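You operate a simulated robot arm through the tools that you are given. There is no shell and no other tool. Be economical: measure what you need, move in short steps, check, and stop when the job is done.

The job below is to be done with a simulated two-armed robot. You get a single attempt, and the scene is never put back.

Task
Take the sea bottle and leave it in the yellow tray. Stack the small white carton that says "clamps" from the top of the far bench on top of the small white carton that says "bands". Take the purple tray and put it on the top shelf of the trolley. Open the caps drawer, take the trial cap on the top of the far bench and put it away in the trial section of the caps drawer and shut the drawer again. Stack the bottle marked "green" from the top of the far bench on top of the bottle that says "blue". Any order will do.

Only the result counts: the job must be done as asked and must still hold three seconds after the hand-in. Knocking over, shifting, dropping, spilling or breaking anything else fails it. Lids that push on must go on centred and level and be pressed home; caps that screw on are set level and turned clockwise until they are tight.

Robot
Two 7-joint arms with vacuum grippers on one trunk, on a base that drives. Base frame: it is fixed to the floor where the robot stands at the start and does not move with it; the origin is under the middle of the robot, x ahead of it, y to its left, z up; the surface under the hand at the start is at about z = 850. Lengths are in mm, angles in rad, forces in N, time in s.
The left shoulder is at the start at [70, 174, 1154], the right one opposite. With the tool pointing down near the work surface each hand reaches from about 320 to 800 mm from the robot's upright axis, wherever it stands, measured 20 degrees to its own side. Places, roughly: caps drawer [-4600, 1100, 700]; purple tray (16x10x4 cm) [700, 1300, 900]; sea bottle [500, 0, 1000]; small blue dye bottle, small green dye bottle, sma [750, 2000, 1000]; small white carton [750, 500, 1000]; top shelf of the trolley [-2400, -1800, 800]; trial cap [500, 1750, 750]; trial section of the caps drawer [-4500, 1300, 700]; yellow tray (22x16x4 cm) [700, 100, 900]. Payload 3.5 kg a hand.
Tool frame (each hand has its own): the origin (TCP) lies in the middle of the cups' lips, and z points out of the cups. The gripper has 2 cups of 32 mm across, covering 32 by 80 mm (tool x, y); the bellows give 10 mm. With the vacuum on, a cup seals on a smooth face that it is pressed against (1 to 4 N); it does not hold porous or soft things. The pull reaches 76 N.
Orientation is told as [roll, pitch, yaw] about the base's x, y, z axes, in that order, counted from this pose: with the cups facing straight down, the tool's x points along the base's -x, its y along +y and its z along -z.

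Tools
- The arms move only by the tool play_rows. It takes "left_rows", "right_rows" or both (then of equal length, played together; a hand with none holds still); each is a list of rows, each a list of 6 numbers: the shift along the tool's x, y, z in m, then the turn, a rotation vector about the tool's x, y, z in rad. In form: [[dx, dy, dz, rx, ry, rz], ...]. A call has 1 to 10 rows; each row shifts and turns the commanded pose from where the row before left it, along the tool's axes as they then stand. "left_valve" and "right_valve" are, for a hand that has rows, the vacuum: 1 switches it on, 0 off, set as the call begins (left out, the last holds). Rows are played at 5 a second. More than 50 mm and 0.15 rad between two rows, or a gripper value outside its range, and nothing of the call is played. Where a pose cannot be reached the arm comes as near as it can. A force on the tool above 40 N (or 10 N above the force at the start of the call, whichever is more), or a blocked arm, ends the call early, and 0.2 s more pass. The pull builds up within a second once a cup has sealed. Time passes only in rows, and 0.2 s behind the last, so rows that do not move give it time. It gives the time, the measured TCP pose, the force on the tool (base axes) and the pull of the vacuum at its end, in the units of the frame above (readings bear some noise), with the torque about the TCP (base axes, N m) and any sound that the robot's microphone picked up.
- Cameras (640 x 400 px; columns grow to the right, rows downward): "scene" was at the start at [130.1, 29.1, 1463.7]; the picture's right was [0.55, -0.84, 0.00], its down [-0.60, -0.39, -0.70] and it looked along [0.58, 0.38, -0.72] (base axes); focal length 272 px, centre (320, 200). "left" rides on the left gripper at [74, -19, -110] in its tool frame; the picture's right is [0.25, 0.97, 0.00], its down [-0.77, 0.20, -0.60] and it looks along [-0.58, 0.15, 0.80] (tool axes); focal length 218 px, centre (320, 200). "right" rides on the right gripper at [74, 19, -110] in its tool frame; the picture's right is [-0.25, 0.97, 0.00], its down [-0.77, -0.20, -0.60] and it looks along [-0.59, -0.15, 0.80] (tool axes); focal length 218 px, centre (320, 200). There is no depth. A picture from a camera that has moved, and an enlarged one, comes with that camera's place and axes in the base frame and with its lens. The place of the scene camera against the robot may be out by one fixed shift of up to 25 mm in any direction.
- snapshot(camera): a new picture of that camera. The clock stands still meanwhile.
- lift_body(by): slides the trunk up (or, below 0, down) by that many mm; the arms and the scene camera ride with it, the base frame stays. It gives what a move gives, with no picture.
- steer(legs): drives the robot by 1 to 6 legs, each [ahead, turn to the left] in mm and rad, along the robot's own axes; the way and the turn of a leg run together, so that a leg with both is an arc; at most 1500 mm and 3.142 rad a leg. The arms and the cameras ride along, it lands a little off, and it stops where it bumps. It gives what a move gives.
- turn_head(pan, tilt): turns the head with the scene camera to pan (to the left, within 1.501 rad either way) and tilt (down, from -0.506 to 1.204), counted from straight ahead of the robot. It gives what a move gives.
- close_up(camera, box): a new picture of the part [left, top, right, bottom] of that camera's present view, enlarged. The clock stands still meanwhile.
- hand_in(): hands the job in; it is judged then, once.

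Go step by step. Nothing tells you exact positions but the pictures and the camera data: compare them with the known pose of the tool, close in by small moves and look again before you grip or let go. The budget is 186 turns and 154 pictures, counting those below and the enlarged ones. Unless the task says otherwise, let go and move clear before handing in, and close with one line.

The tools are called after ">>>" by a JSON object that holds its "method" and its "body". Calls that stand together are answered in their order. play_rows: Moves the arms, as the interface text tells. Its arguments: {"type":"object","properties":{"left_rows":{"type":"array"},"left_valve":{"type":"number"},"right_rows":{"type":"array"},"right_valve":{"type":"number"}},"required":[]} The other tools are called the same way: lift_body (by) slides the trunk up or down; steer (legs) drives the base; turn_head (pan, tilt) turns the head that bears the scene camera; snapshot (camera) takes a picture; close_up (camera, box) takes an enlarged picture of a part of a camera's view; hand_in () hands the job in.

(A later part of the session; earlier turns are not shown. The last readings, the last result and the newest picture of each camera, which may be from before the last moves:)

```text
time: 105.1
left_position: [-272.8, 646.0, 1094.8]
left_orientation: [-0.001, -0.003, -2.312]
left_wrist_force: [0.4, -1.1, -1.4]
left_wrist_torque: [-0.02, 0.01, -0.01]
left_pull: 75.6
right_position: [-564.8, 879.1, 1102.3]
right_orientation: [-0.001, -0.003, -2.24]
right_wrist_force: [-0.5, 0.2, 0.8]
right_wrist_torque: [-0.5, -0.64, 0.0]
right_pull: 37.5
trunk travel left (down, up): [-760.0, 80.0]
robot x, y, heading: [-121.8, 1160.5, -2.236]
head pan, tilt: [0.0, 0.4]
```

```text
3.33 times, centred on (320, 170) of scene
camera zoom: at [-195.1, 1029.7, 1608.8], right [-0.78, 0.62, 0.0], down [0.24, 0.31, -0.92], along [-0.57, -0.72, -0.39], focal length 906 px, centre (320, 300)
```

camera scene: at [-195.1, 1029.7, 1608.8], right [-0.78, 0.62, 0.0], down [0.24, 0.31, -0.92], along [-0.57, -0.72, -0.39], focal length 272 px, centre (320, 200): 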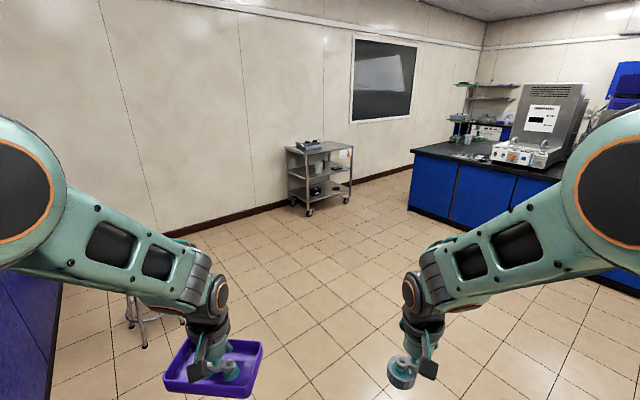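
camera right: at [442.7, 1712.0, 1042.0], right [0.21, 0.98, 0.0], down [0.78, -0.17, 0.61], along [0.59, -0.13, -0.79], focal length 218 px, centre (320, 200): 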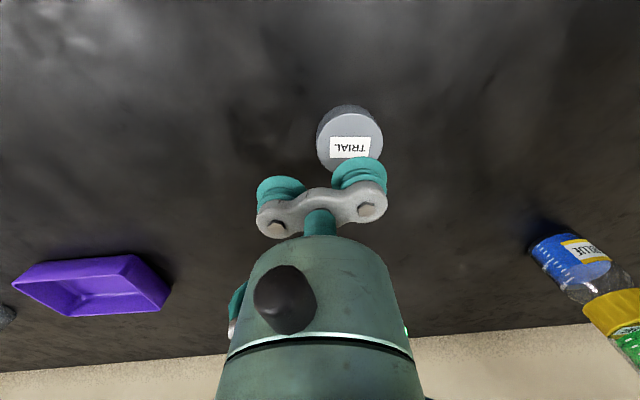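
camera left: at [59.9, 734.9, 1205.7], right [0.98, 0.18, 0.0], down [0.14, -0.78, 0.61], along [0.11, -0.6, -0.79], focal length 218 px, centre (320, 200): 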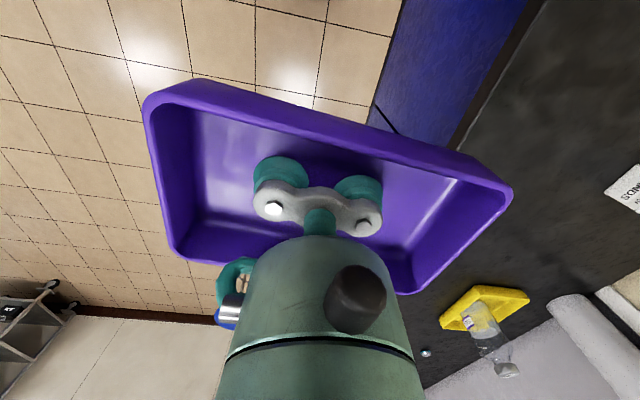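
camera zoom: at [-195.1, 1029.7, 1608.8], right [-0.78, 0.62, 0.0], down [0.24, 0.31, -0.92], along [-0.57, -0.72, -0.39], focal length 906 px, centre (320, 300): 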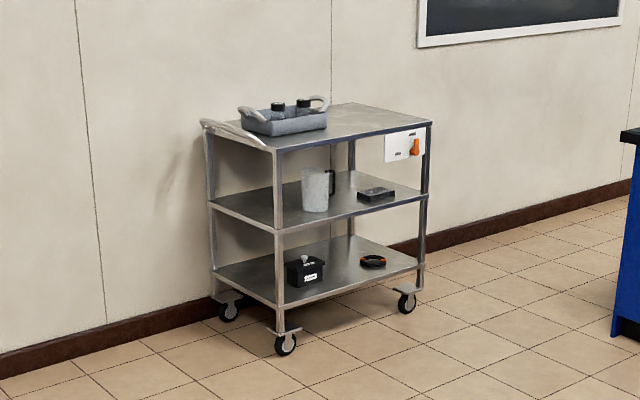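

The trolley's top shelf (z≈800) spans about x -2130…-2940, with a caddy on its near-left end; the right part is free. I'll drive most of the way and look again.

>>> {"method": "steer", "body": {"legs": [[0, -0.18], [1500, 0], [1200, 0]]}}

>>> {"method": "snapshot", "body": {"camera": "scene"}}

```text
time: 119.0
left_position: [-2361.9, -1135.0, 1096.1]
left_orientation: [0.0, -0.005, -2.477]
left_wrist_force: [0.2, -0.7, -2.3]
left_wrist_torque: [0.01, 0.04, -0.05]
left_pull: 75.4
right_position: [-2611.9, -857.6, 1102.7]
right_orientation: [-0.003, -0.003, -2.402]
right_wrist_force: [0.7, 0.2, -0.3]
right_wrist_torque: [-0.55, -0.47, -0.05]
right_pull: 38.3
trunk travel left (down, up): [-760.0, 80.0]
robot x, y, heading: [-2128.7, -654.9, -2.397]
head pan, tilt: [0.0, 0.4]
```

```text
84 pictures are left
camera scene: at [-2220.1, -768.8, 1608.8], right [-0.67, 0.74, 0.0], down [0.29, 0.26, -0.92], along [-0.68, -0.62, -0.39], focal length 272 px, centre (320, 200)
```

scene: 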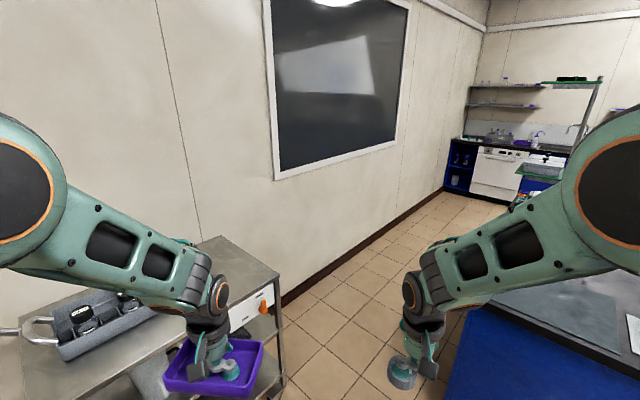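

The free area on the shelf is about x -2400…-2840, y -1600…-2120. I'll drive to about (-2740,-1180) and face the trolley.

>>> {"method": "steer", "body": {"legs": [[0, -0.035], [805, 0], [0, 0.861]]}}

>>> {"method": "turn_head", "body": {"pan": 0.2, "tilt": 0.9}}

>>> {"method": "snapshot", "body": {"camera": "scene"}}

>>> {"method": "snapshot", "body": {"camera": "left"}}

```text
time: 125.9
left_position: [-2545.0, -1684.9, 1094.5]
left_orientation: [-0.001, -0.005, -1.64]
left_wrist_force: [-0.7, 0.0, -1.2]
left_wrist_torque: [0.01, 0.0, -0.02]
left_pull: 75.5
right_position: [-2917.0, -1683.4, 1102.1]
right_orientation: [0.0, -0.004, -1.568]
right_wrist_force: [1.4, -0.2, -0.3]
right_wrist_torque: [0.0, -0.71, -0.04]
right_pull: 37.6
trunk travel left (down, up): [-760.0, 80.0]
robot x, y, heading: [-2743.2, -1193.4, -1.565]
head pan, tilt: [0.0, 0.4]
```

```text
time: 126.8
left_position: [-2545.2, -1682.9, 1094.8]
left_orientation: [0.0, -0.003, -1.638]
left_wrist_force: [0.2, -0.1, -0.8]
left_wrist_torque: [-0.01, 0.0, -0.03]
left_pull: 76.0
right_position: [-2918.0, -1683.6, 1102.9]
right_orientation: [0.0, -0.003, -1.566]
right_wrist_force: [-0.5, 0.5, -0.4]
right_wrist_torque: [-0.01, -0.69, -0.03]
right_pull: 38.0
trunk travel left (down, up): [-760.0, 80.0]
robot x, y, heading: [-2741.8, -1189.1, -1.569]
head pan, tilt: [0.201, 0.901]
```

```text
83 pictures are left
camera scene: at [-2714.2, -1328.1, 1565.8], right [-0.98, -0.2, 0.0], down [-0.16, 0.77, -0.62], along [0.13, -0.61, -0.78], focal length 272 px, centre (320, 200)
```

scene: 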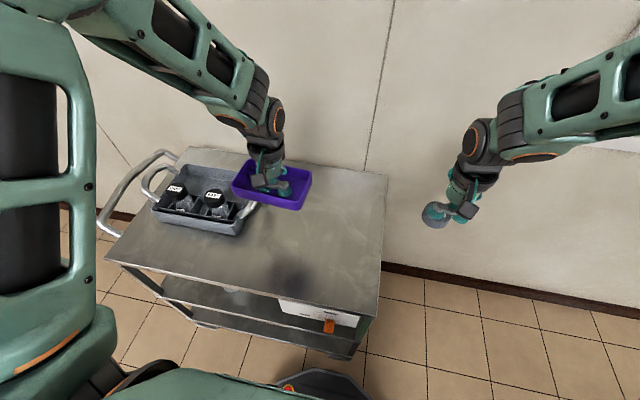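

```text
82 pictures are left
camera left: at [-2559.2, -1608.9, 1205.7], right [0.98, 0.19, 0.0], down [0.15, -0.78, 0.61], along [0.11, -0.6, -0.79], focal length 218 px, centre (320, 200)
```

left: 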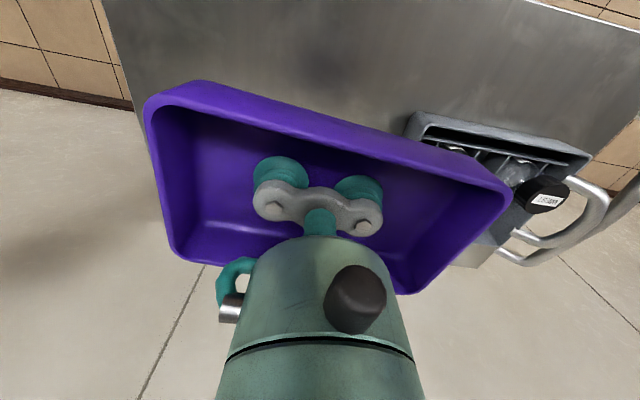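

I'll place the tray at about (-2610,-1780). Moving over and lowering to ~45 mm above the shelf.

>>> {"method": "play_rows", "body": {"left_rows": [[-0.034, -0.02, 0, 0, 0, 0], [-0.033, -0.019, 0.01, 0, 0, 0], [-0.033, -0.019, 0.02, 0, 0, 0], [0, 0, 0.045, 0, 0, 0], [0, 0, 0.045, 0, 0, 0], [0, 0, 0.045, 0, 0, 0], [0, 0, 0.045, 0, 0, 0], [0, 0, 0.035, 0, 0, 0], [0, 0, 0, 0, 0, 0]]}}

>>> {"method": "snapshot", "body": {"camera": "scene"}}

>>> {"method": "snapshot", "body": {"camera": "left"}}

```text
time: 128.8
left_position: [-2609.1, -1780.4, 852.0]
left_orientation: [0.001, -0.01, -1.64]
left_wrist_force: [2.2, -3.1, 23.8]
left_wrist_torque: [0.38, 0.12, -0.24]
left_pull: 75.3
right_position: [-2918.3, -1682.1, 1104.8]
right_orientation: [-0.001, -0.006, -1.568]
right_wrist_force: [-0.1, 0.0, 0.2]
right_wrist_torque: [0.0, -0.7, -0.03]
right_pull: 38.0
trunk travel left (down, up): [-760.0, 80.0]
robot x, y, heading: [-2743.8, -1190.7, -1.569]
head pan, tilt: [0.201, 0.901]
```

```text
81 pictures are left
camera scene: at [-2714.6, -1325.1, 1566.5], right [-0.98, -0.2, 0.0], down [-0.16, 0.77, -0.62], along [0.13, -0.61, -0.78], focal length 272 px, centre (320, 200)
```

scene: 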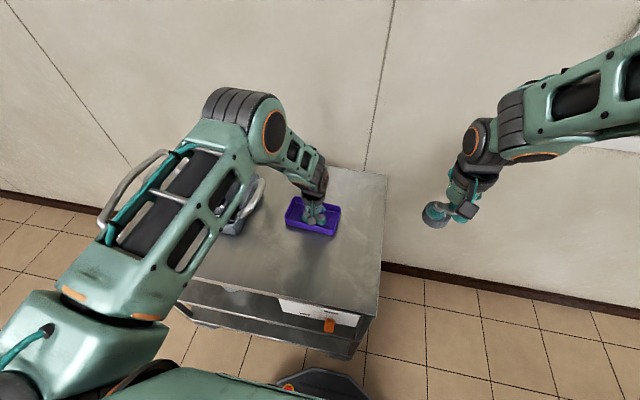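

```text
80 pictures are left
camera left: at [-2623.8, -1705.3, 962.9], right [0.98, 0.19, 0.0], down [0.15, -0.78, 0.61], along [0.11, -0.6, -0.79], focal length 218 px, centre (320, 200)
```

left: 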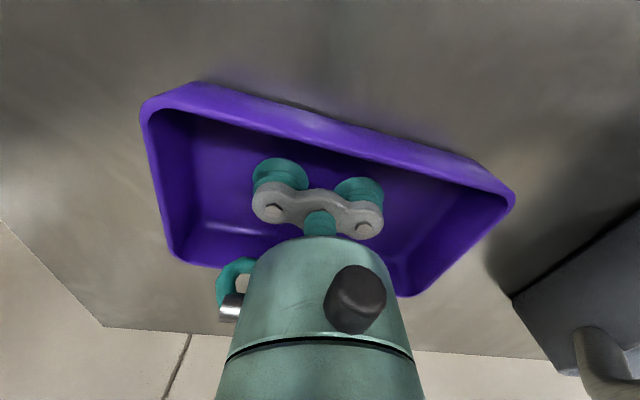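

The tray has made contact with the shelf (z≈845). I'll ease up slightly, release and rise.

>>> {"method": "play_rows", "body": {"left_rows": [[0, 0, -0.004, 0, 0, 0], [0, 0, 0, 0, 0, 0], [0, 0, 0, 0, 0, 0]]}}

>>> {"method": "close_up", "body": {"camera": "scene", "box": [200, 150, 400, 290]}}

```text
time: 129.6
left_position: [-2610.2, -1780.4, 852.5]
left_orientation: [0.0, -0.005, -1.639]
left_wrist_force: [-0.4, -5.7, -5.6]
left_wrist_torque: [-0.03, -0.04, 0.11]
left_pull: 75.3
right_position: [-2918.2, -1684.0, 1101.0]
right_orientation: [-0.002, -0.003, -1.566]
right_wrist_force: [-0.5, 0.3, -0.8]
right_wrist_torque: [-0.01, -0.67, -0.05]
right_pull: 37.5
trunk travel left (down, up): [-760.0, 80.0]
robot x, y, heading: [-2742.1, -1188.7, -1.568]
head pan, tilt: [0.201, 0.901]
```

```text
2.86 times, centred on (300, 220) of scene
camera zoom: at [-2714.0, -1329.8, 1565.4], right [-0.98, -0.2, 0.0], down [-0.16, 0.77, -0.62], along [0.13, -0.61, -0.78], focal length 777 px, centre (377, 143)
```

zoom: 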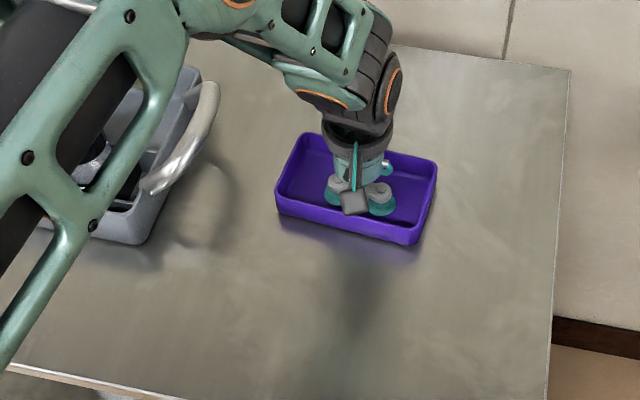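

>>> {"method": "play_rows", "body": {"left_rows": [[0, 0, 0, 0, 0, 0], [0, 0, 0, 0, 0, 0], [0, 0, 0, 0, 0, 0], [0, 0, -0.01, 0, 0, 0], [0, 0, -0.04, 0, 0, 0], [0, 0, -0.045, 0, 0, 0], [0, 0, -0.045, 0, 0, 0], [0, 0, -0.045, 0, 0, 0], [0, 0, -0.045, 0, 0, 0], [0, 0, -0.03, 0, 0, 0]], "left_valve": 0}}

>>> {"method": "snapshot", "body": {"camera": "scene"}}

```text
time: 131.8
left_position: [-2609.5, -1779.4, 1114.7]
left_orientation: [0.001, -0.004, -1.64]
left_wrist_force: [0.5, -0.6, -0.5]
left_wrist_torque: [-0.04, 0.01, -0.02]
left_pull: 0.0
right_position: [-2917.1, -1682.9, 1103.0]
right_orientation: [-0.003, -0.006, -1.567]
right_wrist_force: [0.2, 0.6, 0.1]
right_wrist_torque: [0.0, -0.69, -0.07]
right_pull: 37.7
trunk travel left (down, up): [-760.0, 80.0]
robot x, y, heading: [-2740.6, -1190.9, -1.567]
head pan, tilt: [0.201, 0.901]
```

```text
78 pictures are left
camera scene: at [-2714.1, -1327.3, 1565.7], right [-0.98, -0.2, 0.0], down [-0.16, 0.77, -0.62], along [0.13, -0.61, -0.78], focal length 272 px, centre (320, 200)
```

scene: 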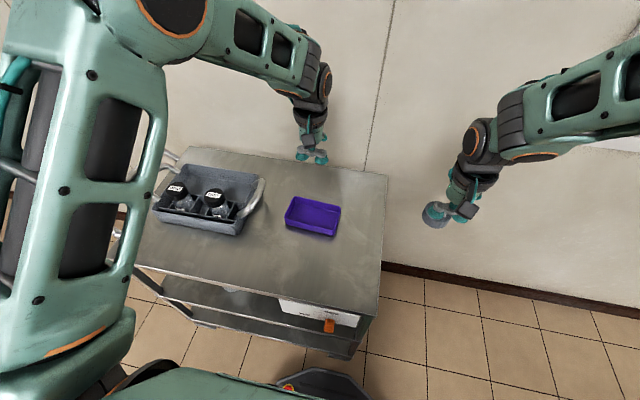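

The purple tray is on the trolley. Now I'll look to the right (west) for the caps drawer by panning the head.

>>> {"method": "turn_head", "body": {"pan": -1.5, "tilt": 0.35}}

>>> {"method": "snapshot", "body": {"camera": "scene"}}

```text
time: 133.6
left_position: [-2609.0, -1779.4, 1113.3]
left_orientation: [0.0, -0.003, -1.639]
left_wrist_force: [-0.4, 0.2, 0.6]
left_wrist_torque: [-0.03, -0.01, -0.03]
left_pull: 0.0
right_position: [-2917.4, -1684.8, 1102.5]
right_orientation: [-0.002, -0.005, -1.567]
right_wrist_force: [0.8, -0.5, -0.1]
right_wrist_torque: [-0.03, -0.71, -0.03]
right_pull: 37.9
trunk travel left (down, up): [-760.0, 80.0]
robot x, y, heading: [-2744.6, -1188.5, -1.567]
head pan, tilt: [-1.499, 0.351]
```

```text
77 pictures are left
camera scene: at [-2822.2, -1261.4, 1613.3], right [-0.08, 1.0, 0.0], down [0.34, 0.03, -0.94], along [-0.94, -0.07, -0.34], focal length 272 px, centre (320, 200)
```

scene: 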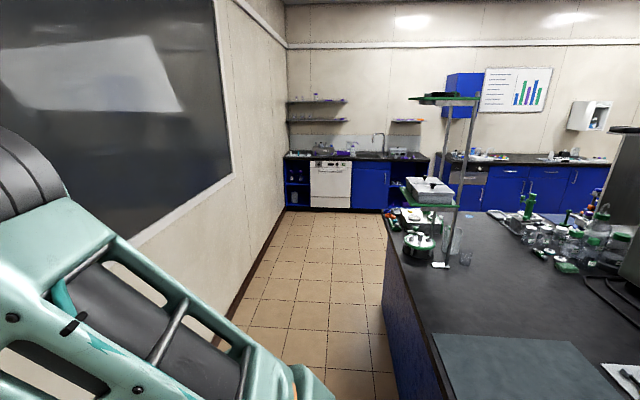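

The island bench spans roughly x -3130…-4655 and its far (west) side should hold the caps drawer. I'll drive west through the gap south of the island, then look.

>>> {"method": "steer", "body": {"legs": [[0, -1.208], [810, 0], [0, -0.366], [1000, 0]]}}

>>> {"method": "turn_head", "body": {"pan": -0.5, "tilt": 0.35}}

>>> {"method": "snapshot", "body": {"camera": "scene"}}

```text
time: 138.2
left_position: [-3347.0, -1557.0, 1130.8]
left_orientation: [0.003, -0.036, -2.853]
left_wrist_force: [1.3, 0.9, 0.8]
left_wrist_torque: [-0.04, 0.07, 0.02]
left_pull: 0.1
right_position: [-3364.8, -1233.7, 1115.9]
right_orientation: [-0.003, -0.034, -2.781]
right_wrist_force: [0.6, 1.0, 0.6]
right_wrist_torque: [-0.68, -0.13, -0.01]
right_pull: 37.8
trunk travel left (down, up): [-760.0, 80.0]
robot x, y, heading: [-2864.2, -1238.8, -2.781]
head pan, tilt: [-1.499, 0.351]
stopped in leg 2: the robot was blocked; the commanded pose is now the measured one
```

```text
time: 139.5
left_position: [-3364.4, -1565.3, 1119.2]
left_orientation: [0.003, -0.016, -2.854]
left_wrist_force: [-0.1, 0.6, 0.0]
left_wrist_torque: [0.02, -0.02, 0.0]
left_pull: 0.2
right_position: [-3381.1, -1240.2, 1106.8]
right_orientation: [-0.002, -0.017, -2.781]
right_wrist_force: [-0.4, 0.1, -0.8]
right_wrist_torque: [-0.66, -0.19, -0.04]
right_pull: 37.9
trunk travel left (down, up): [-760.0, 80.0]
robot x, y, heading: [-2873.7, -1238.4, -2.774]
head pan, tilt: [-0.499, 0.351]
```

```text
76 pictures are left
camera scene: at [-2992.9, -1256.3, 1613.6], right [0.14, 0.99, 0.0], down [0.34, -0.05, -0.94], along [-0.93, 0.13, -0.34], focal length 272 px, centre (320, 200)
```

scene: 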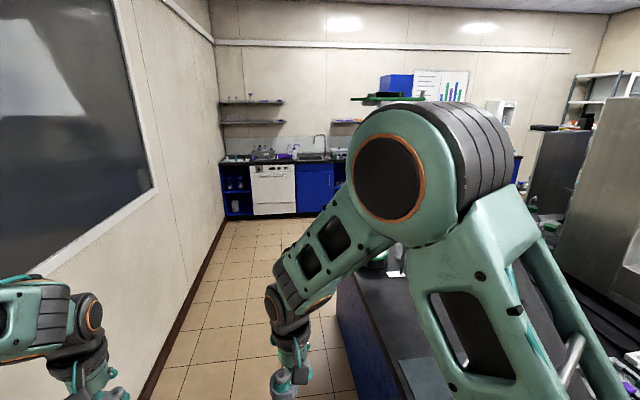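

The base was blocked after ~130 mm. I'll look down at both sides to see what touches.

>>> {"method": "turn_head", "body": {"pan": 0.9, "tilt": 1.1}}

>>> {"method": "snapshot", "body": {"camera": "scene"}}

>>> {"method": "turn_head", "body": {"pan": -0.3, "tilt": 1.2}}

>>> {"method": "snapshot", "body": {"camera": "scene"}}

```text
time: 141.0
left_position: [-3365.4, -1564.4, 1119.5]
left_orientation: [0.002, -0.017, -2.852]
left_wrist_force: [0.8, 0.2, 0.7]
left_wrist_torque: [-0.02, 0.02, -0.03]
left_pull: 0.0
right_position: [-3382.6, -1241.0, 1107.3]
right_orientation: [-0.001, -0.015, -2.78]
right_wrist_force: [0.3, -0.5, 0.5]
right_wrist_torque: [-0.64, -0.25, -0.05]
right_pull: 37.7
trunk travel left (down, up): [-760.0, 80.0]
robot x, y, heading: [-2868.1, -1236.6, -2.78]
head pan, tilt: [0.901, 1.1]
```

```text
75 pictures are left
camera scene: at [-2922.6, -1330.4, 1551.9], right [-0.95, 0.3, 0.0], down [0.27, 0.85, -0.45], along [-0.14, -0.43, -0.89], focal length 272 px, centre (320, 200)
```

scene: 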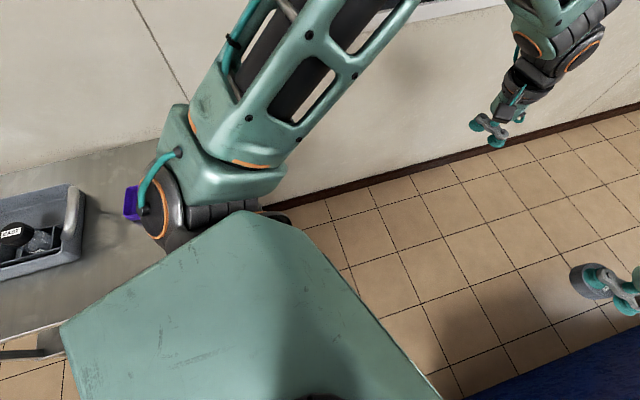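

```text
time: 142.4
left_position: [-3365.0, -1565.7, 1118.4]
left_orientation: [0.003, -0.016, -2.852]
left_wrist_force: [-0.4, -0.3, 0.5]
left_wrist_torque: [0.02, 0.02, -0.02]
left_pull: 0.1
right_position: [-3383.1, -1241.3, 1106.2]
right_orientation: [-0.002, -0.015, -2.78]
right_wrist_force: [-0.1, -0.4, -1.0]
right_wrist_torque: [-0.63, -0.25, -0.03]
right_pull: 37.6
trunk travel left (down, up): [-760.0, 80.0]
robot x, y, heading: [-2869.7, -1237.2, -2.781]
head pan, tilt: [-0.3, 1.201]
```

```text
74 pictures are left
camera scene: at [-2959.2, -1273.8, 1545.9], right [-0.06, 1.0, 0.0], down [0.93, 0.06, -0.36], along [-0.36, -0.02, -0.93], focal length 272 px, centre (320, 200)
```

scene: 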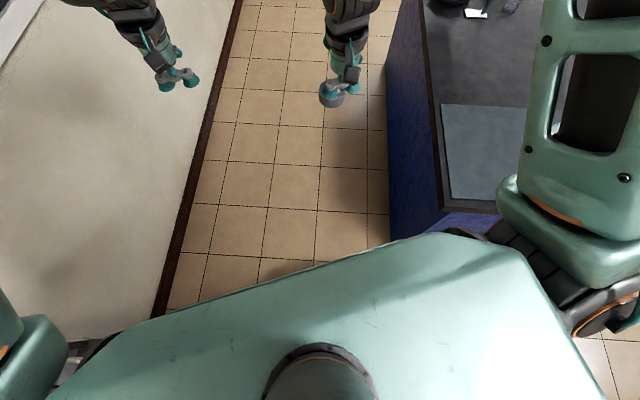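

The gap between the trolley and the island corner is about as wide as the base, so I won't force it. The trolley and tray look unmoved. I'll back out and survey the north route around the island instead.

>>> {"method": "steer", "body": {"legs": [[-900, 0], [0, -1.93], [1000, 0]]}}

>>> {"method": "turn_head", "body": {"pan": 0.5, "tilt": 0.35}}

>>> {"method": "snapshot", "body": {"camera": "scene"}}

>>> {"method": "turn_head", "body": {"pan": 1.5, "tilt": 0.35}}

>>> {"method": "snapshot", "body": {"camera": "scene"}}

```text
time: 156.5
left_position: [-2141.3, 651.5, 1118.4]
left_orientation: [0.002, -0.016, 1.483]
left_wrist_force: [0.4, 0.4, 0.3]
left_wrist_torque: [-0.03, 0.05, 0.0]
left_pull: 0.1
right_position: [-1834.8, 548.3, 1106.4]
right_orientation: [-0.001, -0.014, 1.553]
right_wrist_force: [0.1, -0.6, -0.9]
right_wrist_torque: [0.01, 0.68, -0.06]
right_pull: 38.2
trunk travel left (down, up): [-760.0, 80.0]
robot x, y, heading: [-2021.2, 70.3, 1.554]
head pan, tilt: [-0.3, 1.201]
```

```text
time: 157.7
left_position: [-2141.6, 651.3, 1118.2]
left_orientation: [0.004, -0.015, 1.481]
left_wrist_force: [0.1, 0.0, -0.4]
left_wrist_torque: [-0.02, -0.01, -0.02]
left_pull: 0.0
right_position: [-1834.4, 549.8, 1105.7]
right_orientation: [-0.002, -0.013, 1.553]
right_wrist_force: [-0.3, 1.3, 0.5]
right_wrist_torque: [0.04, 0.65, -0.06]
right_pull: 37.7
trunk travel left (down, up): [-760.0, 80.0]
robot x, y, heading: [-2019.7, 71.5, 1.556]
head pan, tilt: [0.499, 0.351]
```

```text
73 pictures are left
camera scene: at [-2050.8, 186.9, 1613.2], right [0.89, 0.46, 0.0], down [0.16, -0.31, -0.94], along [-0.44, 0.83, -0.34], focal length 272 px, centre (320, 200)
```

scene: 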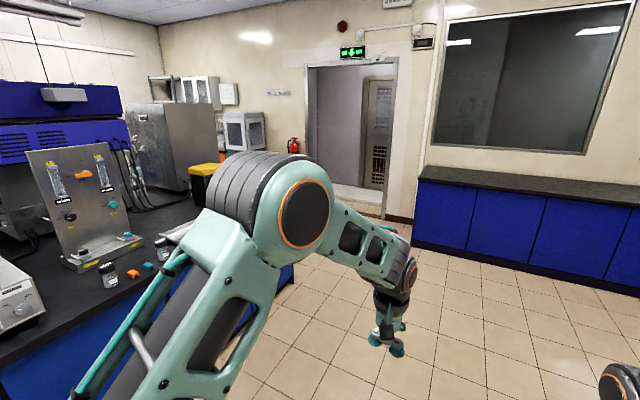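

```text
time: 159.0
left_position: [-2141.2, 652.6, 1119.9]
left_orientation: [0.002, -0.016, 1.483]
left_wrist_force: [-0.1, -0.4, -0.7]
left_wrist_torque: [0.01, 0.04, 0.0]
left_pull: 0.0
right_position: [-1835.6, 548.4, 1106.3]
right_orientation: [0.0, -0.014, 1.554]
right_wrist_force: [0.6, -0.3, 0.1]
right_wrist_torque: [0.04, 0.69, -0.05]
right_pull: 37.5
trunk travel left (down, up): [-760.0, 80.0]
robot x, y, heading: [-2019.5, 68.5, 1.55]
head pan, tilt: [1.499, 0.351]
```

```text
72 pictures are left
camera scene: at [-2100.4, 112.7, 1613.3], right [0.09, 1.0, 0.0], down [0.34, -0.03, -0.94], along [-0.94, 0.08, -0.34], focal length 272 px, centre (320, 200)
```

scene: 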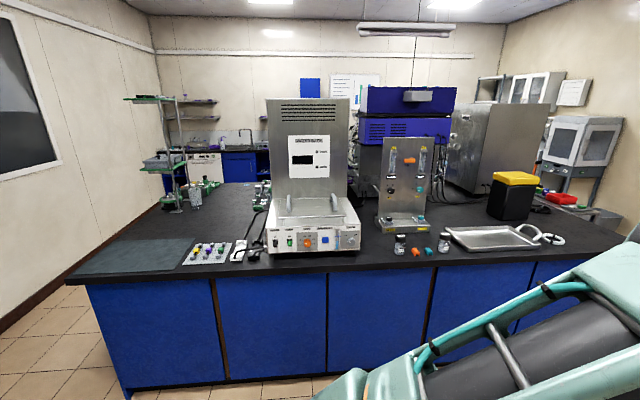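

The island runs to about y=1970 with wide space north of it, so I'll take that route: drive north past the island's end and look west.

>>> {"method": "steer", "body": {"legs": [[0, 0.267], [1310, 0], [1310, 0]]}}

>>> {"method": "turn_head", "body": {"pan": 1.35, "tilt": 0.4}}

>>> {"method": "snapshot", "body": {"camera": "scene"}}

```text
time: 172.6
left_position: [-2966.2, 3124.4, 1119.7]
left_orientation: [0.001, -0.017, 1.762]
left_wrist_force: [-0.1, -0.6, 0.0]
left_wrist_torque: [0.0, -0.02, 0.0]
left_pull: 0.1
right_position: [-2642.5, 3108.1, 1106.7]
right_orientation: [-0.002, -0.014, 1.834]
right_wrist_force: [0.4, 0.2, -0.4]
right_wrist_torque: [-0.17, 0.65, -0.02]
right_pull: 37.4
trunk travel left (down, up): [-760.0, 80.0]
robot x, y, heading: [-2683.6, 2597.0, 1.83]
head pan, tilt: [1.499, 0.351]
```

```text
time: 173.3
left_position: [-2966.1, 3124.0, 1118.9]
left_orientation: [0.003, -0.017, 1.763]
left_wrist_force: [-1.1, -0.3, -0.2]
left_wrist_torque: [0.02, -0.01, 0.01]
left_pull: 0.1
right_position: [-2642.5, 3109.7, 1105.5]
right_orientation: [-0.002, -0.013, 1.834]
right_wrist_force: [-0.8, 0.2, -1.2]
right_wrist_torque: [-0.15, 0.68, -0.02]
right_pull: 37.5
trunk travel left (down, up): [-760.0, 80.0]
robot x, y, heading: [-2689.2, 2597.5, 1.835]
head pan, tilt: [1.349, 0.4]
```

```text
71 pictures are left
camera scene: at [-2782.5, 2626.9, 1608.7], right [-0.04, 1.0, 0.0], down [0.39, 0.02, -0.92], along [-0.92, -0.04, -0.39], focal length 272 px, centre (320, 200)
```

scene: 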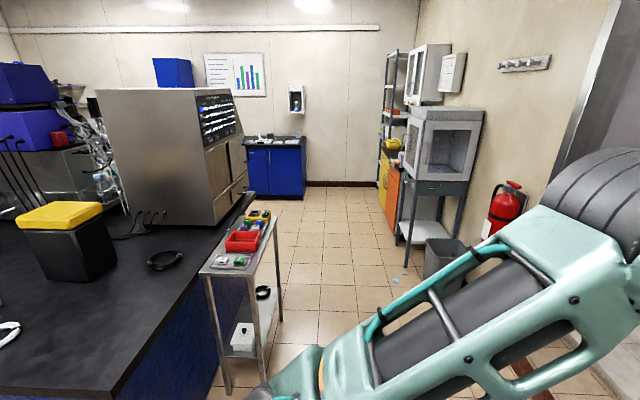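

The passage north of the island is about 1 m wide between a small cart and a cabinet. I'll drive through along y≈2820.

>>> {"method": "steer", "body": {"legs": [[0, 1.046], [840, 0], [0, 0.261], [1300, 0]]}}

>>> {"method": "turn_head", "body": {"pan": 0.9, "tilt": 0.5}}

>>> {"method": "snapshot", "body": {"camera": "scene"}}

```text
time: 187.4
left_position: [-5366.3, 2619.7, 1119.2]
left_orientation: [0.003, -0.016, 3.105]
left_wrist_force: [0.7, 0.0, 0.2]
left_wrist_torque: [0.01, 0.0, 0.0]
left_pull: 0.1
right_position: [-5279.3, 2930.2, 1106.2]
right_orientation: [-0.003, -0.014, -3.105]
right_wrist_force: [0.1, -1.4, -0.1]
right_wrist_torque: [-0.69, -0.01, -0.01]
right_pull: 37.4
trunk travel left (down, up): [-760.0, 80.0]
robot x, y, heading: [-4792.9, 2772.3, -3.102]
head pan, tilt: [1.349, 0.4]
```

```text
time: 188.3
left_position: [-5365.9, 2619.5, 1118.9]
left_orientation: [0.004, -0.016, 3.105]
left_wrist_force: [-0.7, -0.8, 0.1]
left_wrist_torque: [0.0, 0.03, -0.01]
left_pull: 0.0
right_position: [-5279.5, 2931.5, 1106.5]
right_orientation: [-0.003, -0.012, -3.103]
right_wrist_force: [-0.8, -0.8, 0.8]
right_wrist_torque: [-0.68, -0.01, 0.01]
right_pull: 38.2
trunk travel left (down, up): [-760.0, 80.0]
robot x, y, heading: [-4790.3, 2768.9, -3.106]
head pan, tilt: [0.901, 0.499]
```

```text
70 pictures are left
camera scene: at [-4882.6, 2680.2, 1599.6], right [-0.81, 0.59, 0.0], down [0.28, 0.39, -0.88], along [-0.52, -0.71, -0.48], focal length 272 px, centre (320, 200)
```

scene: 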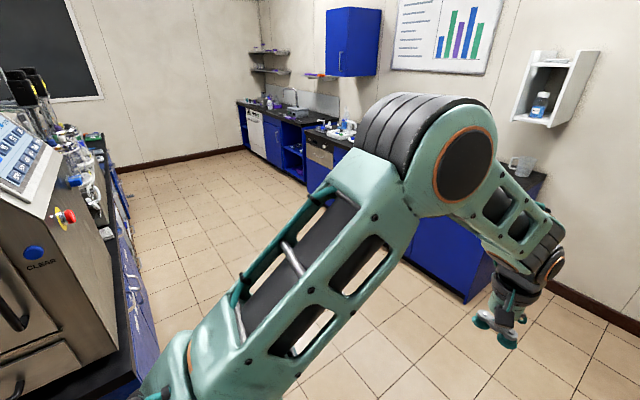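

The aisle west of the island is clear, with handled drawers on the island's west face. I'll drive to about (-5490,1300) and look at the drawer fronts.

>>> {"method": "steer", "body": {"legs": [[700, 0], [0, 1.535], [1450, 0]]}}

>>> {"method": "turn_head", "body": {"pan": 1.45, "tilt": 0.7}}

>>> {"method": "snapshot", "body": {"camera": "scene"}}

```text
time: 202.8
left_position: [-5358.5, 696.6, 1118.7]
left_orientation: [0.002, -0.015, -1.639]
left_wrist_force: [0.5, 0.8, -0.2]
left_wrist_torque: [0.01, 0.01, 0.03]
left_pull: 0.1
right_position: [-5667.6, 792.6, 1105.9]
right_orientation: [-0.002, -0.013, -1.566]
right_wrist_force: [0.0, -0.6, 0.0]
right_wrist_torque: [-0.03, -0.69, -0.02]
right_pull: 38.0
trunk travel left (down, up): [-760.0, 80.0]
robot x, y, heading: [-5493.6, 1274.9, -1.567]
head pan, tilt: [0.901, 0.499]
```

```text
time: 203.8
left_position: [-5358.2, 695.3, 1120.7]
left_orientation: [0.001, -0.016, -1.639]
left_wrist_force: [-0.2, -0.1, -0.7]
left_wrist_torque: [-0.02, 0.03, 0.02]
left_pull: 0.0
right_position: [-5667.0, 792.1, 1106.1]
right_orientation: [-0.002, -0.012, -1.566]
right_wrist_force: [0.1, -0.5, -0.1]
right_wrist_torque: [-0.05, -0.65, 0.0]
right_pull: 38.1
trunk travel left (down, up): [-760.0, 80.0]
robot x, y, heading: [-5491.9, 1279.9, -1.566]
head pan, tilt: [1.45, 0.7]
```

```text
69 pictures are left
camera scene: at [-5395.2, 1200.3, 1581.9], right [-0.11, -0.99, 0.0], down [-0.64, 0.07, -0.77], along [0.76, -0.09, -0.64], focal length 272 px, centre (320, 200)
```

scene: 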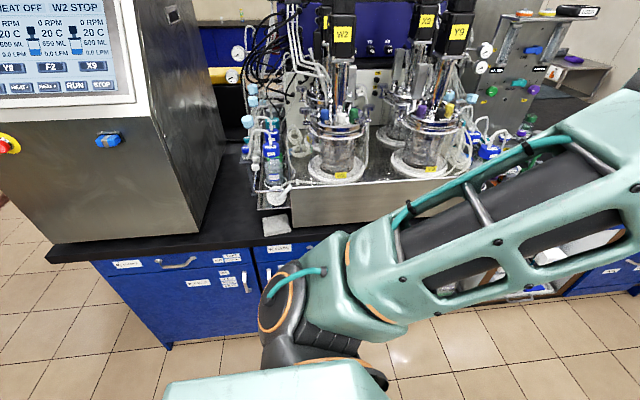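

Drawers with labels and bow handles are visible. I'll zoom into the labels.

>>> {"method": "close_up", "body": {"camera": "scene", "box": [90, 230, 290, 330]}}

>>> {"method": "close_up", "body": {"camera": "scene", "box": [480, 240, 640, 320]}}

```text
3.20 times, centred on (190, 280) of scene
camera zoom: at [-5395.2, 1200.3, 1581.9], right [-0.11, -0.99, 0.0], down [-0.64, 0.07, -0.77], along [0.76, -0.09, -0.64], focal length 870 px, centre (736, -56)
```

zoom: 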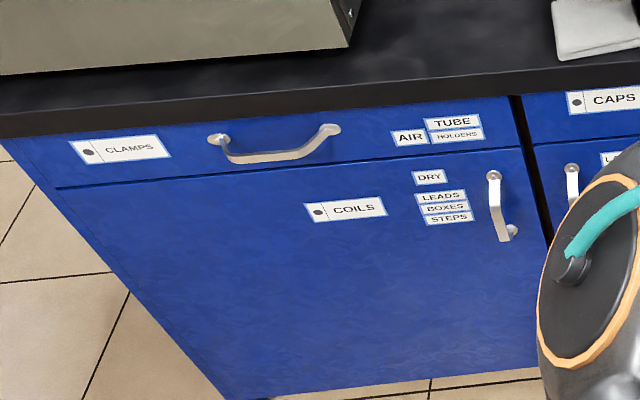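

```text
4.00 times, centred on (560, 280) of scene
camera zoom: at [-5395.2, 1200.3, 1581.9], right [-0.11, -0.99, 0.0], down [-0.64, 0.07, -0.77], along [0.76, -0.09, -0.64], focal length 1087 px, centre (-640, -120)
```

zoom: 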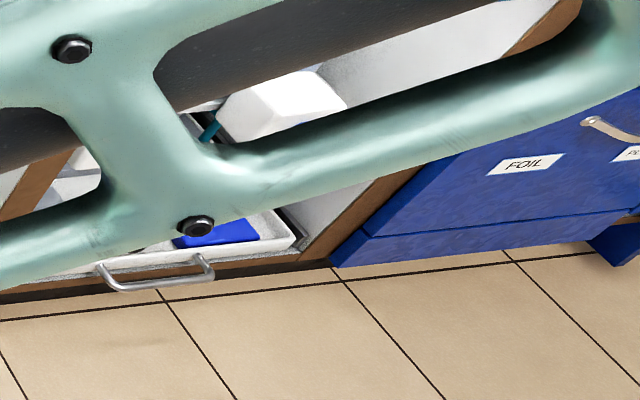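

The CAPS drawer is identified: about y 800…1360, face at x≈-4710, z≈700–790. I'll position the robot facing it.

>>> {"method": "steer", "body": {"legs": [[260, 0], [0, 1.567]]}}

>>> {"method": "turn_head", "body": {"pan": 0.0, "tilt": 0.8}}

>>> {"method": "snapshot", "body": {"camera": "scene"}}

```text
time: 209.4
left_position: [-4908.3, 1140.5, 1120.2]
left_orientation: [0.002, -0.016, -0.088]
left_wrist_force: [0.6, -1.0, 0.8]
left_wrist_torque: [0.03, 0.01, 0.03]
left_pull: 0.0
right_position: [-5009.7, 834.7, 1106.0]
right_orientation: [-0.002, -0.011, -0.014]
right_wrist_force: [-0.7, -0.4, -0.1]
right_wrist_torque: [0.66, -0.02, -0.02]
right_pull: 38.1
trunk travel left (down, up): [-760.0, 80.0]
robot x, y, heading: [-5488.5, 1019.6, -0.015]
head pan, tilt: [1.45, 0.7]
```

```text
time: 211.0
left_position: [-4907.5, 1140.5, 1119.0]
left_orientation: [0.001, -0.016, -0.087]
left_wrist_force: [0.7, 0.2, -0.1]
left_wrist_torque: [0.01, -0.01, 0.02]
left_pull: 0.0
right_position: [-5009.4, 833.9, 1105.8]
right_orientation: [-0.003, -0.013, -0.015]
right_wrist_force: [0.5, 0.3, 0.1]
right_wrist_torque: [0.71, -0.05, 0.02]
right_pull: 37.8
trunk travel left (down, up): [-760.0, 80.0]
robot x, y, heading: [-5492.2, 1016.1, -0.007]
head pan, tilt: [0.0, 0.799]
```

```text
66 pictures are left
camera scene: at [-5346.8, 1002.0, 1573.6], right [-0.01, -1.0, 0.0], down [-0.72, 0.01, -0.7], along [0.7, -0.01, -0.72], focal length 272 px, centre (320, 200)
```

scene: 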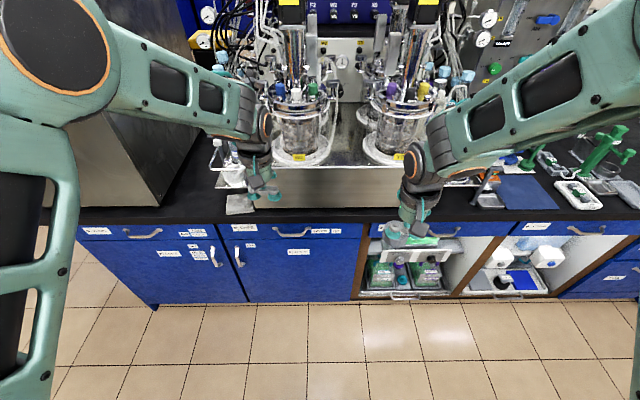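

>>> {"method": "close_up", "body": {"camera": "scene", "box": [200, 205, 380, 305]}}

>>> {"method": "close_up", "body": {"camera": "scene", "box": [340, 190, 500, 290]}}

```text
3.56 times, centred on (290, 255) of scene
camera zoom: at [-5346.8, 1002.0, 1573.6], right [-0.01, -1.0, 0.0], down [-0.72, 0.01, -0.7], along [0.7, -0.01, -0.72], focal length 966 px, centre (427, 4)
```

zoom: 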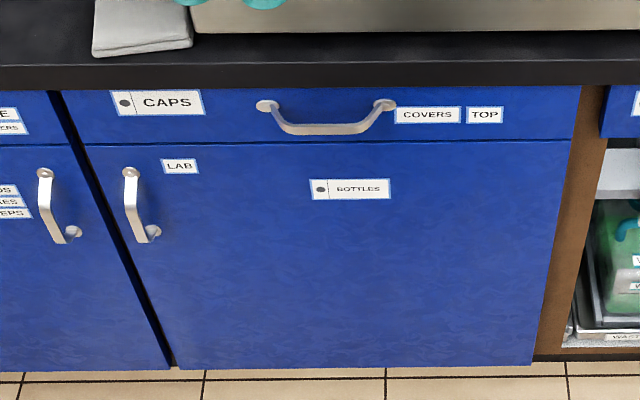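

```text
4.00 times, centred on (420, 240) of scene
camera zoom: at [-5346.8, 1002.0, 1573.6], right [-0.01, -1.0, 0.0], down [-0.72, 0.01, -0.7], along [0.7, -0.01, -0.72], focal length 1087 px, centre (-80, 40)
```

zoom: 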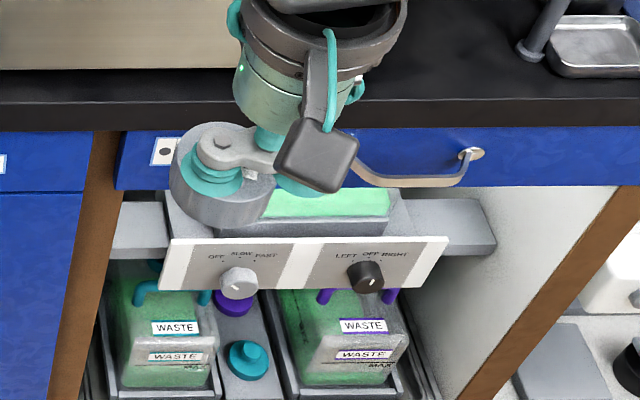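

CAPS drawer: face x≈-4715, z≈700–790, y≈831–1377, with a handle at y≈1036–1163. I'll pull it by suction on the face left of the handle. First I'll rotate the left tool to point forward and raise the right hand (cap) out of the way.

>>> {"method": "play_rows", "body": {"left_rows": [[0, 0, 0, 0, 0, -0.075], [0.02, 0, 0, 0, -0.145, 0], [0, 0, 0, 0, -0.145, 0], [0, 0, 0, 0, -0.145, 0], [0, 0, 0, 0, -0.145, 0], [0, 0, 0, 0, -0.145, 0], [0, 0, 0, 0, -0.145, 0], [0, 0, 0, 0, -0.145, 0], [0, 0, 0, 0, -0.145, 0], [0, 0, 0, 0, -0.145, 0]], "right_rows": [[0, 0, 0, 0, 0, 0], [0, 0, -0.02, 0, 0, 0], [0, 0, -0.025, 0, 0, 0], [0, 0, -0.025, 0, 0, 0], [0, 0, -0.025, 0, 0, 0], [0, 0, -0.025, 0, 0, 0], [0, 0, -0.02, 0, 0, 0], [0, 0, 0, 0, 0, 0], [0, 0, 0, 0, 0, 0], [0, 0, 0, 0, 0, 0]]}}

>>> {"method": "play_rows", "body": {"left_rows": [[0, 0, 0, 0, -0.14, 0], [0, 0, 0, 0, -0.11, 0], [0, 0, 0, 0, 0, 0]]}}

>>> {"method": "snapshot", "body": {"camera": "scene"}}

```text
time: 213.2
left_position: [-4923.0, 1149.8, 1120.9]
left_orientation: [-0.122, -1.316, 0.133]
left_wrist_force: [0.0, 0.0, 0.0]
left_wrist_torque: [0.02, 0.0, 0.0]
left_pull: 0.0
right_position: [-5010.4, 833.0, 1245.4]
right_orientation: [-0.002, -0.012, -0.013]
right_wrist_force: [0.1, 0.5, -0.6]
right_wrist_torque: [0.69, 0.0, -0.01]
right_pull: 37.8
trunk travel left (down, up): [-760.0, 80.0]
robot x, y, heading: [-5484.9, 1019.9, -0.015]
head pan, tilt: [0.0, 0.799]
```

```text
time: 214.0
left_position: [-4864.4, 1146.7, 1152.1]
left_orientation: [-0.853, -1.564, 0.85]
left_wrist_force: [-0.2, 0.0, 0.7]
left_wrist_torque: [0.0, 0.02, 0.02]
left_pull: 0.0
left hand out of reach, approached as far as the arm can: row 1, 2
right_position: [-5013.8, 835.0, 1248.1]
right_orientation: [-0.001, -0.013, -0.016]
right_wrist_force: [0.0, -0.3, -0.4]
right_wrist_torque: [0.66, -0.06, -0.03]
right_pull: 37.5
trunk travel left (down, up): [-760.0, 80.0]
robot x, y, heading: [-5490.6, 1017.5, -0.017]
head pan, tilt: [0.0, 0.799]
```

```text
63 pictures are left
camera scene: at [-5348.8, 1001.9, 1573.8], right [-0.01, -1.0, 0.0], down [-0.72, 0.01, -0.7], along [0.7, -0.01, -0.72], focal length 272 px, centre (320, 200)
```

scene: 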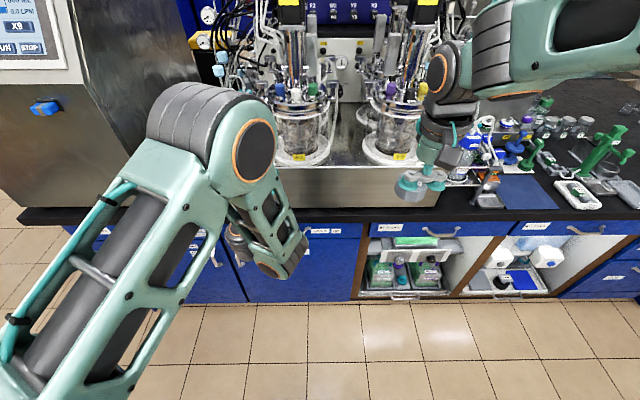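

The tool points forward now. I'll lower the trunk so the hand comes to drawer height, staying about 150 mm clear of the face.

>>> {"method": "lift_body", "body": {"by": -340}}

>>> {"method": "play_rows", "body": {"left_rows": [[0, 0, 0, 0, 0, 0], [0, 0, 0, 0, 0, 0]]}}

>>> {"method": "snapshot", "body": {"camera": "scene"}}

>>> {"method": "snapshot", "body": {"camera": "left"}}

```text
time: 217.3
left_position: [-4862.4, 1147.6, 811.7]
left_orientation: [-0.863, -1.558, 0.861]
left_wrist_force: [0.4, -0.2, 0.4]
left_wrist_torque: [-0.01, 0.01, 0.01]
left_pull: 0.1
right_position: [-5013.8, 835.1, 908.1]
right_orientation: [-0.001, -0.012, -0.015]
right_wrist_force: [-0.4, -0.6, -0.2]
right_wrist_torque: [0.69, -0.06, -0.02]
right_pull: 38.4
trunk travel left (down, up): [-420.0, 420.0]
robot x, y, heading: [-5486.9, 1017.5, -0.018]
head pan, tilt: [0.0, 0.799]
```

```text
time: 217.9
left_position: [-4863.4, 1147.2, 810.9]
left_orientation: [-0.81, -1.56, 0.808]
left_wrist_force: [-0.6, 0.0, -0.3]
left_wrist_torque: [0.02, 0.01, 0.01]
left_pull: 0.1
right_position: [-5013.4, 835.4, 906.5]
right_orientation: [-0.002, -0.012, -0.014]
right_wrist_force: [0.2, 0.8, -0.3]
right_wrist_torque: [0.69, -0.05, 0.02]
right_pull: 37.8
trunk travel left (down, up): [-420.0, 420.0]
robot x, y, heading: [-5485.5, 1013.1, -0.016]
head pan, tilt: [0.0, 0.799]
```

```text
62 pictures are left
camera scene: at [-5346.8, 1001.9, 1233.6], right [-0.01, -1.0, 0.0], down [-0.72, 0.01, -0.7], along [0.7, -0.01, -0.72], focal length 272 px, centre (320, 200)
```

scene: 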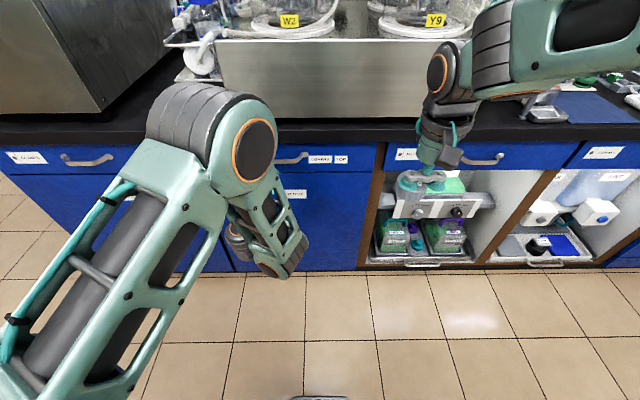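

```text
61 pictures are left
camera left: at [-4973.7, 1127.6, 739.3], right [0.0, 0.97, -0.26], down [-0.6, 0.21, 0.77], along [0.8, 0.16, 0.58], focal length 218 px, centre (320, 200)
```

left: 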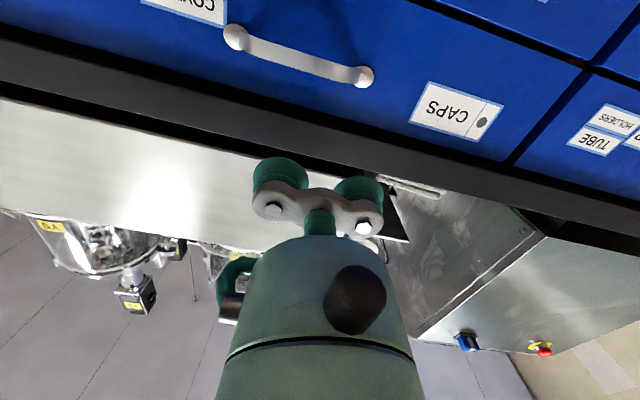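

The wrist camera view is excellent: face at x≈-4720, handle at y≈1053–1179, z≈760. I'll move the cups to y≈1241, z≈745, still clear of the face.

>>> {"method": "play_rows", "body": {"left_rows": [[0.022, 0.03, 0, 0, 0, 0], [0.022, 0.032, 0, 0, 0, 0], [0.022, 0.032, 0, 0, 0, 0], [0, 0, 0.03, 0, 0, 0], [0, 0, 0.03, 0, 0, 0], [0, 0, 0, 0, 0, 0]]}}

>>> {"method": "snapshot", "body": {"camera": "left"}}

>>> {"method": "snapshot", "body": {"camera": "scene"}}

```text
time: 219.3
left_position: [-4783.3, 1219.8, 768.1]
left_orientation: [0.07, -1.564, -0.082]
left_wrist_force: [-0.2, 0.3, 0.2]
left_wrist_torque: [-0.02, 0.04, 0.0]
left_pull: 0.0
left hand out of reach, approached as far as the arm can: row 1, 2, 3
right_position: [-5011.4, 835.7, 908.2]
right_orientation: [-0.004, -0.015, -0.015]
right_wrist_force: [-0.4, 0.3, -1.0]
right_wrist_torque: [0.66, -0.04, 0.01]
right_pull: 37.3
trunk travel left (down, up): [-420.0, 420.0]
robot x, y, heading: [-5493.1, 1018.8, -0.012]
head pan, tilt: [0.0, 0.799]
```

```text
60 pictures are left
camera left: at [-4894.8, 1202.8, 696.3], right [0.01, 0.97, -0.25], down [-0.6, 0.21, 0.77], along [0.8, 0.14, 0.58], focal length 218 px, centre (320, 200)
```

left: 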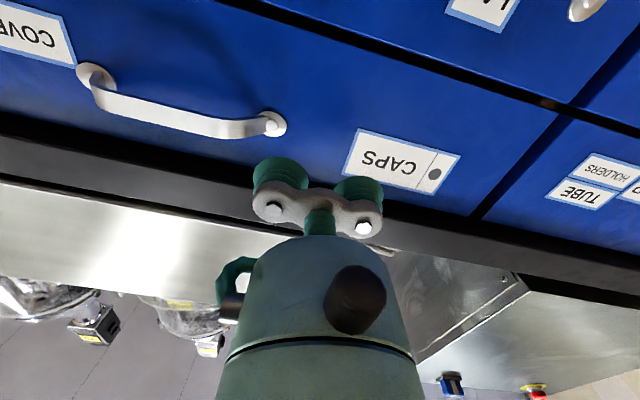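

```text
59 pictures are left
camera scene: at [-5347.2, 1001.8, 1233.7], right [-0.01, -1.0, 0.0], down [-0.72, 0.01, -0.7], along [0.7, -0.01, -0.72], focal length 272 px, centre (320, 200)
```

scene: 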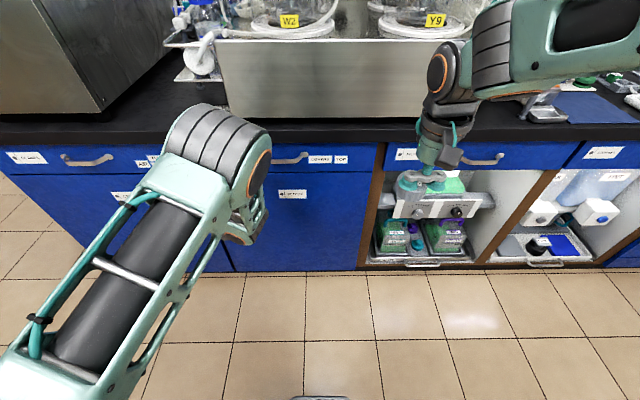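

Face confirmed at x≈-4719, drawer bottom z≈690. I'll shift to y=1241, z=748 and approach to ~20 mm.

>>> {"method": "play_rows", "body": {"left_rows": [[0.01, 0.011, 0.01, 0, 0, 0], [0.01, 0.01, 0.015, 0, 0, 0], [0, 0, 0.02, 0, 0, 0], [0, 0, 0, 0, 0, 0]]}}

>>> {"method": "snapshot", "body": {"camera": "left"}}

```text
time: 220.3
left_position: [-4740.0, 1242.3, 749.1]
left_orientation: [-0.027, -1.563, 0.012]
left_wrist_force: [-0.5, -0.2, 0.6]
left_wrist_torque: [-0.03, 0.04, -0.01]
left_pull: 0.1
right_position: [-5012.1, 833.6, 906.6]
right_orientation: [-0.001, -0.014, -0.015]
right_wrist_force: [-0.1, -0.2, 0.0]
right_wrist_torque: [0.67, -0.05, 0.0]
right_pull: 37.5
trunk travel left (down, up): [-420.0, 420.0]
robot x, y, heading: [-5487.6, 1018.4, -0.014]
head pan, tilt: [0.0, 0.799]
```

```text
58 pictures are left
camera left: at [-4850.7, 1224.3, 676.8], right [0.01, 0.97, -0.25], down [-0.6, 0.21, 0.78], along [0.8, 0.14, 0.58], focal length 218 px, centre (320, 200)
```

left: 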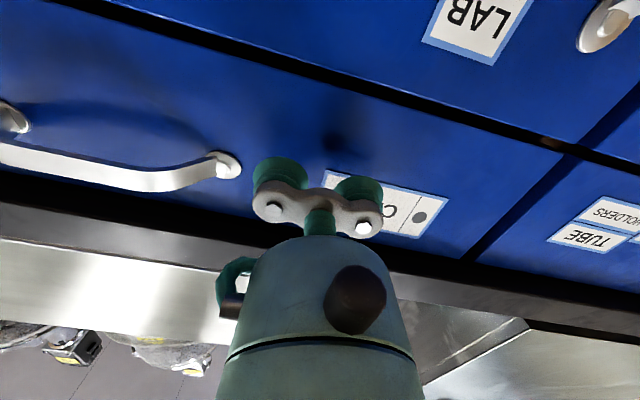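

>>> {"method": "play_rows", "body": {"left_rows": [[0, 0, 0.012, 0, 0, 0], [0, 0, 0.006, 0, 0, 0], [0, 0, 0.004, 0, 0, 0], [0, 0, 0.003, 0, 0, 0], [0, 0, 0, 0, 0, 0]], "left_valve": 1}}

```text
time: 221.3
left_position: [-4720.0, 1242.0, 747.4]
left_orientation: [-0.075, -1.562, 0.065]
left_wrist_force: [-19.8, -2.6, 8.7]
left_wrist_torque: [-0.01, -0.12, -0.2]
left_pull: 75.3
right_position: [-5017.1, 836.2, 909.0]
right_orientation: [0.0, -0.017, -0.013]
right_wrist_force: [0.2, -0.6, 0.2]
right_wrist_torque: [0.7, -0.01, -0.02]
right_pull: 37.5
trunk travel left (down, up): [-420.0, 420.0]
robot x, y, heading: [-5489.0, 1019.7, -0.012]
head pan, tilt: [0.0, 0.799]
stopped in row 5 (left hand): the force on the tool passed its limit at 41 N (the readings are from after the stop); the commanded pose is now the measured one
```

Sealed at 75 N. I'll pull gently with the arm first.

>>> {"method": "play_rows", "body": {"left_rows": [[0, 0, -0.008, 0, 0, 0], [0, 0, -0.012, 0, 0, 0], [0, 0, -0.015, 0, 0, 0], [0, 0, -0.02, 0, 0, 0], [0, 0, -0.02, 0, 0, 0], [0, 0, 0, 0, 0, 0]]}}

>>> {"method": "snapshot", "body": {"camera": "scene"}}

```text
time: 222.8
left_position: [-4793.1, 1242.5, 747.4]
left_orientation: [-0.016, -1.563, 0.003]
left_wrist_force: [-0.8, -1.9, 19.5]
left_wrist_torque: [-0.31, -0.01, 0.01]
left_pull: 75.4
right_position: [-5014.4, 833.7, 908.4]
right_orientation: [-0.001, -0.015, -0.014]
right_wrist_force: [-0.1, -0.3, -0.6]
right_wrist_torque: [0.65, -0.07, -0.03]
right_pull: 37.7
trunk travel left (down, up): [-420.0, 420.0]
robot x, y, heading: [-5490.3, 1019.6, -0.015]
head pan, tilt: [0.0, 0.799]
```

```text
57 pictures are left
camera scene: at [-5350.6, 1000.8, 1234.1], right [-0.01, -1.0, 0.0], down [-0.72, 0.01, -0.7], along [0.7, -0.01, -0.72], focal length 272 px, centre (320, 200)
```

scene: 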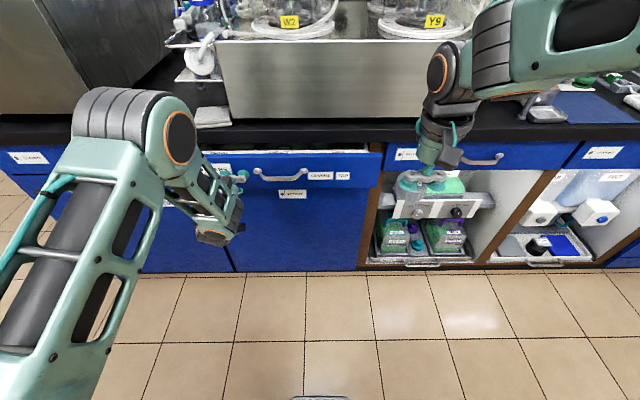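

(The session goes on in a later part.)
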